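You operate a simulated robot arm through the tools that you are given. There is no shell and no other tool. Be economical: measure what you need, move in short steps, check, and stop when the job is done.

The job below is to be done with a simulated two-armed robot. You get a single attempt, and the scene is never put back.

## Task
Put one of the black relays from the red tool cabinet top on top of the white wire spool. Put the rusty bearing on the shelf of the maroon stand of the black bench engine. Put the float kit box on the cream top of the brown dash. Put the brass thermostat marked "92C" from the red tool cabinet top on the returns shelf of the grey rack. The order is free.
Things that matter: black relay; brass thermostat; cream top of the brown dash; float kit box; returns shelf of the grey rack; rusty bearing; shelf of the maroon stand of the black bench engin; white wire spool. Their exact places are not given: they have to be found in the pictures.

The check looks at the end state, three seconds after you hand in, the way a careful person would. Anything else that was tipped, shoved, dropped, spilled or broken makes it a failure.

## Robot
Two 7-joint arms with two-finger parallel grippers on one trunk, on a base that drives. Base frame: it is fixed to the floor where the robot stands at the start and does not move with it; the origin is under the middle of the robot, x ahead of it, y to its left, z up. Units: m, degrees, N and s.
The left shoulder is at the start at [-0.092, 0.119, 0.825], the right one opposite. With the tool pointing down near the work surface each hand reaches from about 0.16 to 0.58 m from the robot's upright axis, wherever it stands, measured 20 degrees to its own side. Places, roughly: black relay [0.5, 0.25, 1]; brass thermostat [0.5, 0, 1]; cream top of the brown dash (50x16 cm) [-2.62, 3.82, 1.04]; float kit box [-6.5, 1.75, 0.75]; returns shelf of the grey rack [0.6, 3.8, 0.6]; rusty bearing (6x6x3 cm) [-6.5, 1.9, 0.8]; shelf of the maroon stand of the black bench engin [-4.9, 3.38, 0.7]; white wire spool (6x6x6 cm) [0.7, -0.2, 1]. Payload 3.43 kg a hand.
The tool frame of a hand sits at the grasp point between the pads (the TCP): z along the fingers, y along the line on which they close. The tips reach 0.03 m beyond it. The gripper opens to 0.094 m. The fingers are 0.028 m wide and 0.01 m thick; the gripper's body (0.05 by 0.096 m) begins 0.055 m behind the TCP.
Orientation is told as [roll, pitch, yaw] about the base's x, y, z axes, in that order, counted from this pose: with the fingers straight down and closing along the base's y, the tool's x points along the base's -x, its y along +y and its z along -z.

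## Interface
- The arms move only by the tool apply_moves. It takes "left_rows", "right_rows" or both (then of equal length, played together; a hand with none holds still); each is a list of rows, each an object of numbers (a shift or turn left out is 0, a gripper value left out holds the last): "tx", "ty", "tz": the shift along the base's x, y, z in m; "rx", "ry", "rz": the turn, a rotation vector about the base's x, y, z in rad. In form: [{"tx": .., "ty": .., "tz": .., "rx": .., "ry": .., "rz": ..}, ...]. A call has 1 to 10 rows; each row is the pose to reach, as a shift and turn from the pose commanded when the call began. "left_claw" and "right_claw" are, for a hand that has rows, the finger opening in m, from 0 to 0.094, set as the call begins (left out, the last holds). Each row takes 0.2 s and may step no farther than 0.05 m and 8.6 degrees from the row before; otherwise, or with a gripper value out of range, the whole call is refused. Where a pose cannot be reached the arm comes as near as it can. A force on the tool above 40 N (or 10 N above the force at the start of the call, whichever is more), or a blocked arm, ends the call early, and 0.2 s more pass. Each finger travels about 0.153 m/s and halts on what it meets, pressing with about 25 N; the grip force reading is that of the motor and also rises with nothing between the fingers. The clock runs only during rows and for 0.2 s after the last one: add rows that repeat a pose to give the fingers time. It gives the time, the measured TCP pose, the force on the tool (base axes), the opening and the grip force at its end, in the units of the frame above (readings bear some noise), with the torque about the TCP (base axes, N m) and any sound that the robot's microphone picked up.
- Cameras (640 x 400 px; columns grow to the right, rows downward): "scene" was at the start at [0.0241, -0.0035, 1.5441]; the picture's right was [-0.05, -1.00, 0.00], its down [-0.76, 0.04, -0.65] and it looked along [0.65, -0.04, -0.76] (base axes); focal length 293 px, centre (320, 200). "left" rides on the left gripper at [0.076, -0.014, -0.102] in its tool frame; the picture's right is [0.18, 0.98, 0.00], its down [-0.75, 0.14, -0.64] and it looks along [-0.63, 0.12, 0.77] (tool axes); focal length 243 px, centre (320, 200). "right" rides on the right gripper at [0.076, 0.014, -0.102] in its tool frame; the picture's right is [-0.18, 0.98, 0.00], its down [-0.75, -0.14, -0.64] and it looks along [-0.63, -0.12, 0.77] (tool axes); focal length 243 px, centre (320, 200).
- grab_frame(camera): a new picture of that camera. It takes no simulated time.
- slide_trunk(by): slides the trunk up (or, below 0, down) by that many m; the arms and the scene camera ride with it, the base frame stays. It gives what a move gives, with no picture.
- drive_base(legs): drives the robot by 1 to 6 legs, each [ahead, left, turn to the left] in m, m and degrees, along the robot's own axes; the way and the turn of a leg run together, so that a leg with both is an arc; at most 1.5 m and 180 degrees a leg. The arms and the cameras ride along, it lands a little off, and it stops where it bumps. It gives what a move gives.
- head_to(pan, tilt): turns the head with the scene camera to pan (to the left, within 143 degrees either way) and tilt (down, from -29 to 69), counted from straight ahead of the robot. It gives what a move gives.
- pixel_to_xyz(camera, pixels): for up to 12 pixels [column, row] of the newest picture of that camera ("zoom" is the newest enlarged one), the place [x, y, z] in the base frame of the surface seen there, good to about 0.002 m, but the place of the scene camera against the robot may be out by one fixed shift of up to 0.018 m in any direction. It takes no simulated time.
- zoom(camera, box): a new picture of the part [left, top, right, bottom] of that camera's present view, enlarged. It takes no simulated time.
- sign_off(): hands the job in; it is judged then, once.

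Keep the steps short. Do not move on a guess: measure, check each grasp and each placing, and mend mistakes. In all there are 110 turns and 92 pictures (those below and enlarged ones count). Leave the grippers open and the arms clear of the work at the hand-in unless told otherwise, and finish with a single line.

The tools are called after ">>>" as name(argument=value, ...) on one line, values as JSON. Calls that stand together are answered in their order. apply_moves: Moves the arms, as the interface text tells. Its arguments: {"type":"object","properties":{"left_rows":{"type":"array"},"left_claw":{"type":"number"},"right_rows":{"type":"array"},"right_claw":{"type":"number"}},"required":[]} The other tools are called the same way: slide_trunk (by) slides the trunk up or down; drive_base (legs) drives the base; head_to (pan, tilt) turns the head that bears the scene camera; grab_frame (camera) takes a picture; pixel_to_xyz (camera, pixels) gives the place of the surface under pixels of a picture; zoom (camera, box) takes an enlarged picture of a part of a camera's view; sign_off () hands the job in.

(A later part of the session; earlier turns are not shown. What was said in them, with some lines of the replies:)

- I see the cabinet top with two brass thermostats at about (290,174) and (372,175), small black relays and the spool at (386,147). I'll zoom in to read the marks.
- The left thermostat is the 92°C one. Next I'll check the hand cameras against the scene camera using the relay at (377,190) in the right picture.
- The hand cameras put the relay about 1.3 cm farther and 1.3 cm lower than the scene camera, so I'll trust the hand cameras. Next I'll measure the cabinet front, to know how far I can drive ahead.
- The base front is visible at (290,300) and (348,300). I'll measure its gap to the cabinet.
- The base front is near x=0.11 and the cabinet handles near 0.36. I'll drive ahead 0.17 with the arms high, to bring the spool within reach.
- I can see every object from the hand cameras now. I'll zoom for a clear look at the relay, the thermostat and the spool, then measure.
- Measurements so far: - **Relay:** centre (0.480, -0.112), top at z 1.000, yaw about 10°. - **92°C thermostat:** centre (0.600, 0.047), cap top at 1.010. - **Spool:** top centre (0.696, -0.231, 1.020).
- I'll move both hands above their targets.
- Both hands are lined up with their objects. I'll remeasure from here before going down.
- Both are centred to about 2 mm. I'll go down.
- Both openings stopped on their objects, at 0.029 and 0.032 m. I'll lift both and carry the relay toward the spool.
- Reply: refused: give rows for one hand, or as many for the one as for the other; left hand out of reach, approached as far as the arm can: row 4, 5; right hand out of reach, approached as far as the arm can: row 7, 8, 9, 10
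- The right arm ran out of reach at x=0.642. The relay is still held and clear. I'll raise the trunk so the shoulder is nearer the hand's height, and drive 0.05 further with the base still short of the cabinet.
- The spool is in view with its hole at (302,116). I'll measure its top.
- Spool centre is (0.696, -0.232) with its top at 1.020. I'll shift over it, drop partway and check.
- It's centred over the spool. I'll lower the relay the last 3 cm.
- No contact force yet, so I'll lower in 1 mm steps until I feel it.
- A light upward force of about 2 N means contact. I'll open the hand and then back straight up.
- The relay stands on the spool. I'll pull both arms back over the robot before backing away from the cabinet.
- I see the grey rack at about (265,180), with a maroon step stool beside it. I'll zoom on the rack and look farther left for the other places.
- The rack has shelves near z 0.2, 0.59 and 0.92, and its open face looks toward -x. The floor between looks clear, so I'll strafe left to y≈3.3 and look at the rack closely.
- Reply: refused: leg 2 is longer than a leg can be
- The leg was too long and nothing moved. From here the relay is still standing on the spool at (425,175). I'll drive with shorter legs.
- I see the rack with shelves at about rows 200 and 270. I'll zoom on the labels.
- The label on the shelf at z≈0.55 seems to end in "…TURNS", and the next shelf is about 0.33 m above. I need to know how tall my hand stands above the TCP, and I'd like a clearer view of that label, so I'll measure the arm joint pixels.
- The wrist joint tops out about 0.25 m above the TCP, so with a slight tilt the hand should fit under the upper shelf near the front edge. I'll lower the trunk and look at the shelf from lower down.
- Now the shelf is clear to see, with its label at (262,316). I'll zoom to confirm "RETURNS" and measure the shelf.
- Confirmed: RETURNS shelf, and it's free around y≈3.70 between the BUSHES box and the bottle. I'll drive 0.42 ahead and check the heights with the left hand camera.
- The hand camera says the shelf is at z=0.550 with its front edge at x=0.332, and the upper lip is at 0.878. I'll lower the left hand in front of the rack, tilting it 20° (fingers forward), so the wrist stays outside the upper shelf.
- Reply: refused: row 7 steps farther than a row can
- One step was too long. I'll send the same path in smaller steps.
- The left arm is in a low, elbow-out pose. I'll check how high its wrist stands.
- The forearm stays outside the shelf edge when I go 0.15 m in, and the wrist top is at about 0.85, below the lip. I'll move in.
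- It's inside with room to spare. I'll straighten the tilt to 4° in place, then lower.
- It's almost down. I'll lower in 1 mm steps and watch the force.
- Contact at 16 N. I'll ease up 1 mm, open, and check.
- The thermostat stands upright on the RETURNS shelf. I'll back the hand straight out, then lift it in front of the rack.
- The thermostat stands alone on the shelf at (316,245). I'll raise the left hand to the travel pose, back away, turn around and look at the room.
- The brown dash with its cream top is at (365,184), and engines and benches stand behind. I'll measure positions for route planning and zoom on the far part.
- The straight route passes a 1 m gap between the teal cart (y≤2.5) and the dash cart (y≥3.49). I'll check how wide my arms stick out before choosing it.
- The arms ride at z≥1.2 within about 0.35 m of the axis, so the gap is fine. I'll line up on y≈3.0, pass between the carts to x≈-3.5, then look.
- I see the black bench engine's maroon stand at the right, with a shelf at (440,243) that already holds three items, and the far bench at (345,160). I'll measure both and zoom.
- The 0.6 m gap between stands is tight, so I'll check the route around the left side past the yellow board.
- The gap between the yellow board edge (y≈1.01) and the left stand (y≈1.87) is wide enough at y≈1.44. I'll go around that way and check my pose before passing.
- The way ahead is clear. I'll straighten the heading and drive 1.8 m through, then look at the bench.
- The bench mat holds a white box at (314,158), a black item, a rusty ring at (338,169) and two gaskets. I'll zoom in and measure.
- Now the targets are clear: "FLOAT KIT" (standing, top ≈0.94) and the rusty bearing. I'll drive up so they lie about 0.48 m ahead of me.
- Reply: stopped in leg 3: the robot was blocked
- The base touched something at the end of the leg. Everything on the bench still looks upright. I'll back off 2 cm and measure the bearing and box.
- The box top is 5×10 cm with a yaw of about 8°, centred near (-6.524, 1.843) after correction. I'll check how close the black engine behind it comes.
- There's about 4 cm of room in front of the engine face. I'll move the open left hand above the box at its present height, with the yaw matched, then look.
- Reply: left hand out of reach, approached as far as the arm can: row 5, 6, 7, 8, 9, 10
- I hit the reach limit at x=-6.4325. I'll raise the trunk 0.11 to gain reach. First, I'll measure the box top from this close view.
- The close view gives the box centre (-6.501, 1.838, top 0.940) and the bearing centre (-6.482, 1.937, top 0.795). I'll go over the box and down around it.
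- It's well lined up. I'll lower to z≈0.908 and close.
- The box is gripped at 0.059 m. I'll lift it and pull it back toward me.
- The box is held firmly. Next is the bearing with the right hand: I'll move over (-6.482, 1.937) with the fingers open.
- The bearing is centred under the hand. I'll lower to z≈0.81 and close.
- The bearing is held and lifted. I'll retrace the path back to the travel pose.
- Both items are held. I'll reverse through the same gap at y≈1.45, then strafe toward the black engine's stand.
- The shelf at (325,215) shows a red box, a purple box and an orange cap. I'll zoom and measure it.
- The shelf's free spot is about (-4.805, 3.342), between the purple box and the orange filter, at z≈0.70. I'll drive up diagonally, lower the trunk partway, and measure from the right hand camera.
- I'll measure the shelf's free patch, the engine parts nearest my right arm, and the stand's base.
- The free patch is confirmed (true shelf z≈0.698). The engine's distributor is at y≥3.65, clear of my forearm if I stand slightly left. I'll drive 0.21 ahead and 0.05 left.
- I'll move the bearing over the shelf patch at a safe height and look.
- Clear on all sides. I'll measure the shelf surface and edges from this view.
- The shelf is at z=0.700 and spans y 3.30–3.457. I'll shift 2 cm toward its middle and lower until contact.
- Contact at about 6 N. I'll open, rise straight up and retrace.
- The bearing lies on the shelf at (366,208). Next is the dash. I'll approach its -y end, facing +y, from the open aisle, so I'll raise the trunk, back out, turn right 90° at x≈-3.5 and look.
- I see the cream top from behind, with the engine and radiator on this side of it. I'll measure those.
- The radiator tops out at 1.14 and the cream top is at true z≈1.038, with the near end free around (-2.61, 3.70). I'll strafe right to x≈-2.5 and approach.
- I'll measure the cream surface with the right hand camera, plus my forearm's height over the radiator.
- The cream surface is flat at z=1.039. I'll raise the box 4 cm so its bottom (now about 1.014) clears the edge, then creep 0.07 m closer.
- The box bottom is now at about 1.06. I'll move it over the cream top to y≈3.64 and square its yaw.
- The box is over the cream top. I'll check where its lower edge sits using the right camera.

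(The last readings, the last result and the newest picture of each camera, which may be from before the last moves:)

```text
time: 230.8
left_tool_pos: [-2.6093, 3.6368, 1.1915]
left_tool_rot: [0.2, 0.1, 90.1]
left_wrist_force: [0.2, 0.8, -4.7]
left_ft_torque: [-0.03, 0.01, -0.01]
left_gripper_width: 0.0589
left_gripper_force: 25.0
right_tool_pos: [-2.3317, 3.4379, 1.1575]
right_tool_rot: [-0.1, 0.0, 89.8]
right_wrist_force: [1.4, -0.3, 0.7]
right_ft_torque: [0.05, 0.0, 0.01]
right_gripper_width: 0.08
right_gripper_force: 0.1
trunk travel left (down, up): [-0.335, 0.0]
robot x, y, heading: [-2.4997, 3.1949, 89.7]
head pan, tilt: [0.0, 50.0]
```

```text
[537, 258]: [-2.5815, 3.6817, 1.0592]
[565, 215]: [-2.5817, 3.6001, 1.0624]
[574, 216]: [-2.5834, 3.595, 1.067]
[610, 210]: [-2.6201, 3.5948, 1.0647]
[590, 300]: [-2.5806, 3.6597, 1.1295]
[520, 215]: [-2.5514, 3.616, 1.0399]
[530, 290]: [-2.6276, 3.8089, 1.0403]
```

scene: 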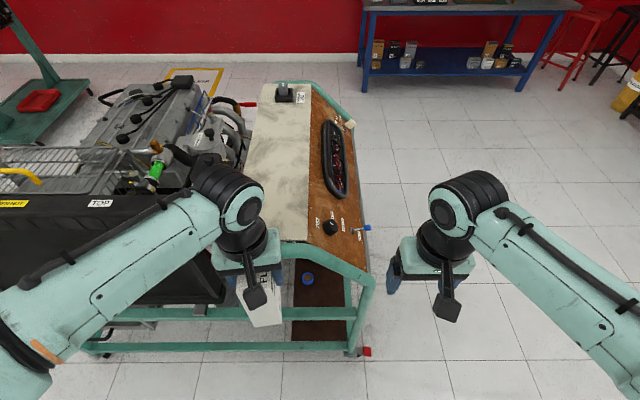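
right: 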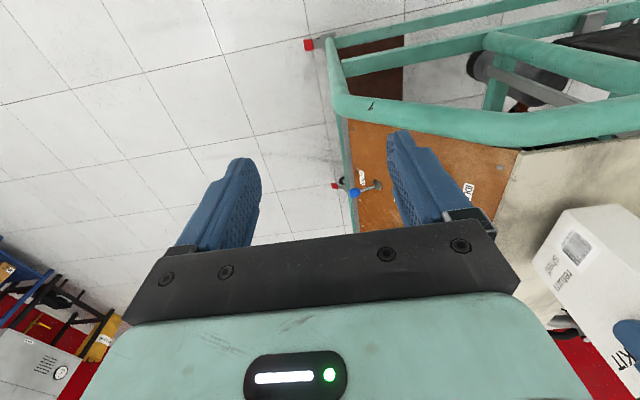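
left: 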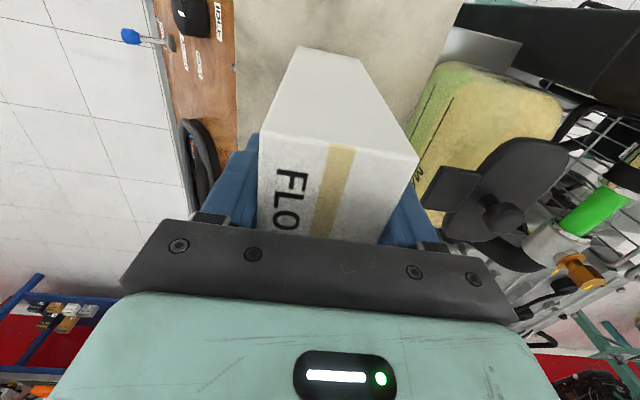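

Box bottom is at about 1.057, x -2.58…-2.633, y 3.593…3.69, all inside the cream top. I'll lower about 17 mm until contact.

>>> apply_moves(left_rows=[{"tz": -0.006}, {"tz": -0.011}, {"tz": -0.014}, {"tz": -0.0155}, {"tz": -0.0165}, {"tz": -0.0165}])

```text
time: 232.2
left_tool_pos: [-2.6098, 3.6367, 1.1749]
left_tool_rot: [0.0, -0.1, 90.2]
left_wrist_force: [-1.3, 0.7, 1.3]
left_ft_torque: [0.41, -0.04, 0.07]
left_gripper_width: 0.059
left_gripper_force: 25.3
right_tool_pos: [-2.3314, 3.4387, 1.1568]
right_tool_rot: [0.0, -0.1, 89.8]
right_wrist_force: [0.9, -0.7, 0.1]
right_ft_torque: [0.0, -0.03, -0.01]
right_gripper_width: 0.0802
right_gripper_force: 0.1
trunk travel left (down, up): [-0.335, 0.0]
robot x, y, heading: [-2.4981, 3.1962, 89.7]
head pan, tilt: [0.0, 50.0]
```

It's starting to rest (force went from -5.5 to +1.3 N). One more millimetre, then open slowly.

>>> apply_moves(left_rows=[{"tz": -0.001}, {"tz": -0.001}])

>>> apply_moves(left_rows=[{}, {}, {}], left_claw=0.085)

>>> grab_frame(camera="right")

```text
time: 232.8
left_tool_pos: [-2.6108, 3.6349, 1.175]
left_tool_rot: [0.1, -0.1, 90.1]
left_wrist_force: [-2.1, -0.1, 11.7]
left_ft_torque: [0.72, 0.06, 0.04]
left_gripper_width: 0.0591
left_gripper_force: 24.4
right_tool_pos: [-2.3324, 3.4369, 1.1577]
right_tool_rot: [0.0, 0.0, 89.9]
right_wrist_force: [-0.1, 0.6, 0.4]
right_ft_torque: [0.02, 0.05, -0.01]
right_gripper_width: 0.0799
right_gripper_force: 0.1
trunk travel left (down, up): [-0.335, 0.0]
robot x, y, heading: [-2.4972, 3.1926, 89.7]
head pan, tilt: [0.0, 50.0]
```

```text
time: 233.6
left_tool_pos: [-2.6093, 3.6369, 1.1741]
left_tool_rot: [0.1, 0.1, 90.2]
left_wrist_force: [0.5, 0.2, -1.0]
left_ft_torque: [-0.03, -0.01, -0.03]
left_gripper_width: 0.085
left_gripper_force: 0.0
right_tool_pos: [-2.3299, 3.4375, 1.1572]
right_tool_rot: [0.1, 0.0, 89.9]
right_wrist_force: [0.0, -0.3, 0.9]
right_ft_torque: [-0.03, -0.02, 0.01]
right_gripper_width: 0.0799
right_gripper_force: 0.2
trunk travel left (down, up): [-0.335, 0.0]
robot x, y, heading: [-2.4984, 3.1926, 89.9]
head pan, tilt: [0.0, 50.0]
```

```text
18 pictures are left
```

right: 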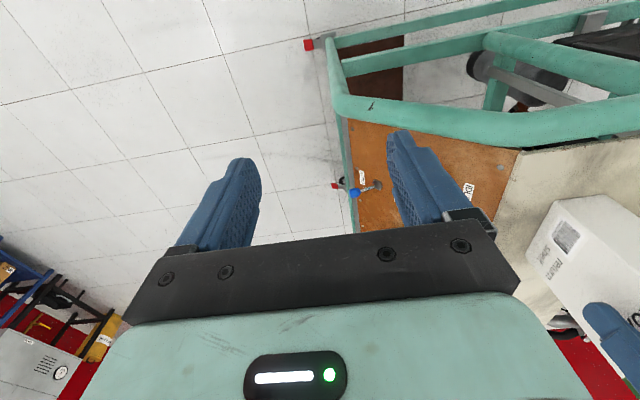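

The box stands on the cream top and the fingers are open on both sides. I'll back the hand straight out along -y, rising slightly.

>>> apply_moves(left_rows=[{"ty": -0.02, "tz": 0.005}, {"ty": -0.05, "tz": 0.012}, {"ty": -0.09, "tz": 0.02}, {"ty": -0.13, "tz": 0.03}, {"ty": -0.17, "tz": 0.04}, {"ty": -0.2, "tz": 0.04}])

>>> grab_frame(camera="scene")

```text
time: 235.0
left_tool_pos: [-2.6084, 3.436, 1.2141]
left_tool_rot: [0.0, 0.1, 90.2]
left_wrist_force: [0.6, -0.5, 0.0]
left_ft_torque: [0.01, -0.02, -0.02]
left_gripper_width: 0.0852
left_gripper_force: 0.0
right_tool_pos: [-2.331, 3.437, 1.1563]
right_tool_rot: [0.0, 0.0, 89.9]
right_wrist_force: [0.1, 0.3, -0.2]
right_ft_torque: [0.01, 0.03, -0.04]
right_gripper_width: 0.0798
right_gripper_force: 0.1
trunk travel left (down, up): [-0.335, 0.0]
robot x, y, heading: [-2.5019, 3.1981, 90.0]
head pan, tilt: [0.0, 50.0]
```

```text
17 pictures are left
```

scene: 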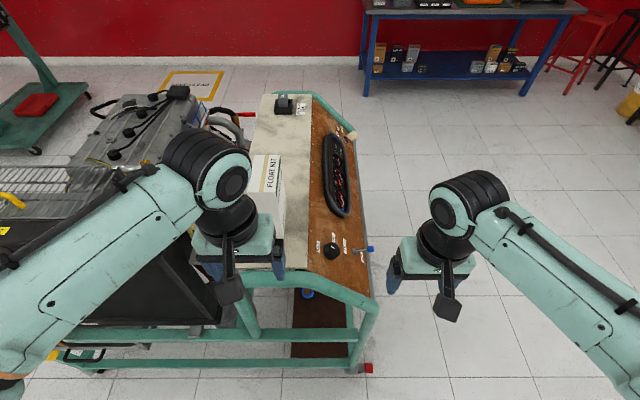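

The FLOAT KIT box stands on the cream top. I'll back away 0.2 m, open both hands, and take a last look at the dash and the engine's shelf.

>>> drive_base(legs=[[-0.2, 0, 0]])

>>> apply_moves(left_rows=[{}, {}], right_rows=[{}, {}], left_claw=0.094, right_claw=0.094)

>>> head_to(pan=0, tilt=35)

>>> grab_frame(camera="scene")

>>> head_to(pan=85, tilt=15)

>>> grab_frame(camera="scene")

>>> zoom(camera="scene", box=[220, 100, 480, 260])

```text
time: 236.6
left_tool_pos: [-2.6098, 3.2392, 1.2139]
left_tool_rot: [0.0, 0.0, 90.2]
left_wrist_force: [0.1, -0.4, -1.0]
left_ft_torque: [-0.01, 0.01, -0.04]
left_gripper_width: 0.0851
left_gripper_force: 0.0
right_tool_pos: [-2.331, 3.2398, 1.1576]
right_tool_rot: [0.0, 0.0, 89.9]
right_wrist_force: [-0.8, -0.2, 0.2]
right_ft_torque: [0.01, 0.0, 0.0]
right_gripper_width: 0.0801
right_gripper_force: 0.1
trunk travel left (down, up): [-0.335, 0.0]
robot x, y, heading: [-2.4997, 2.9982, 89.8]
head pan, tilt: [0.0, 50.0]
```

```text
time: 237.2
left_tool_pos: [-2.6087, 3.2379, 1.2137]
left_tool_rot: [0.0, 0.1, 90.3]
left_wrist_force: [0.3, 0.0, -0.3]
left_ft_torque: [-0.01, 0.0, 0.01]
left_gripper_width: 0.0941
left_gripper_force: 0.0
right_tool_pos: [-2.3322, 3.2401, 1.1574]
right_tool_rot: [0.0, 0.0, 89.9]
right_wrist_force: [-0.2, -0.1, 0.4]
right_ft_torque: [0.03, -0.02, -0.04]
right_gripper_width: 0.0939
right_gripper_force: 0.0
trunk travel left (down, up): [-0.335, 0.0]
robot x, y, heading: [-2.5003, 2.9973, 89.5]
head pan, tilt: [0.0, 50.0]
```

```text
time: 238.0
left_tool_pos: [-2.6082, 3.238, 1.2128]
left_tool_rot: [0.2, 0.1, 90.2]
left_wrist_force: [0.0, 0.0, 0.1]
left_ft_torque: [-0.04, 0.0, -0.03]
left_gripper_width: 0.0937
left_gripper_force: 0.0
right_tool_pos: [-2.3322, 3.2393, 1.1577]
right_tool_rot: [0.0, -0.2, 89.9]
right_wrist_force: [-0.1, -0.7, -0.5]
right_ft_torque: [0.0, 0.01, -0.05]
right_gripper_width: 0.094
right_gripper_force: 0.0
trunk travel left (down, up): [-0.335, 0.0]
robot x, y, heading: [-2.4973, 2.9974, 89.8]
head pan, tilt: [0.0, 35.0]
```

```text
16 pictures are left
```

scene: 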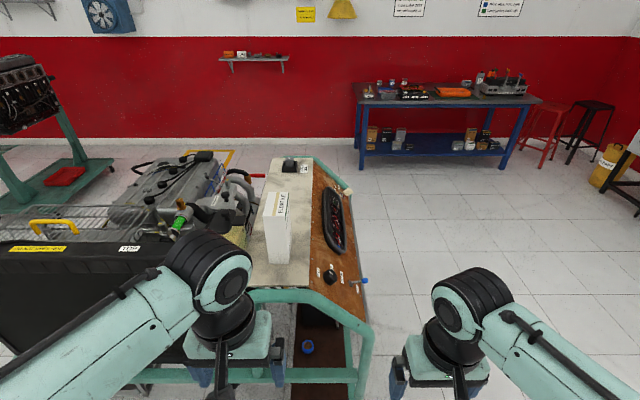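

```text
time: 239.6
left_tool_pos: [-2.6089, 3.2384, 1.2147]
left_tool_rot: [0.1, 0.1, 90.2]
left_wrist_force: [-0.6, -0.3, -0.1]
left_ft_torque: [0.01, 0.03, -0.01]
left_gripper_width: 0.0941
left_gripper_force: 0.1
right_tool_pos: [-2.3323, 3.2398, 1.1566]
right_tool_rot: [0.0, 0.0, 89.9]
right_wrist_force: [-0.6, -0.4, 0.3]
right_ft_torque: [0.03, 0.0, -0.02]
right_gripper_width: 0.0938
right_gripper_force: 0.0
trunk travel left (down, up): [-0.335, 0.0]
robot x, y, heading: [-2.4971, 2.9972, 89.9]
head pan, tilt: [85.0, 15.0]
```

```text
15 pictures are left
```

scene: 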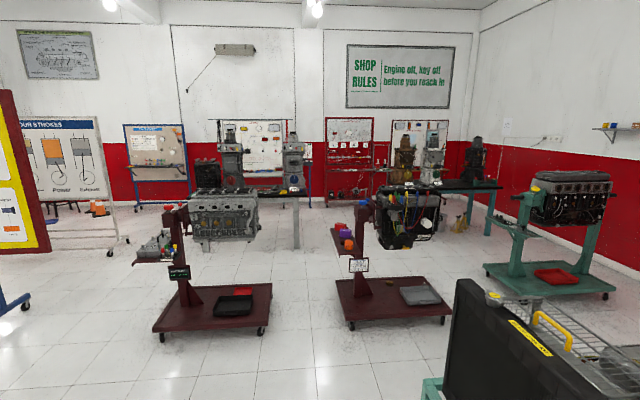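

```text
2.46 times, centred on (350, 180) of scene
```

zoom: 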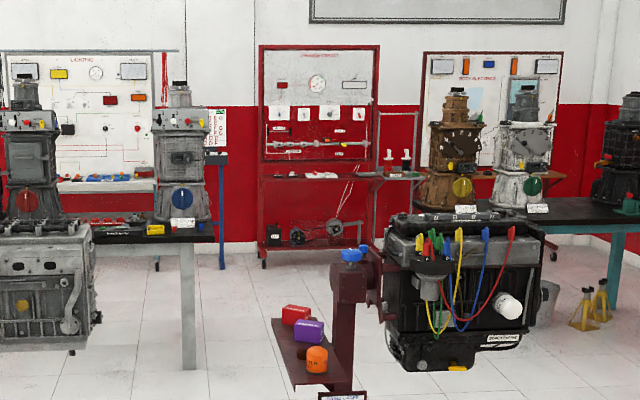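

Everything is in place, the hands are open and the arms are clear, so I'm handing in.

>>> sign_off()

```text
The job is handed in.
```

I handed the job in with all four items placed: a relay on the white wire spool, the rusty bearing on the maroon stand's shelf, the float kit box on the cream dash top, and the 92°C thermostat on the RETURNS shelf. The base bumped something lightly at the parts bench, and nothing there looked tipped or moved.
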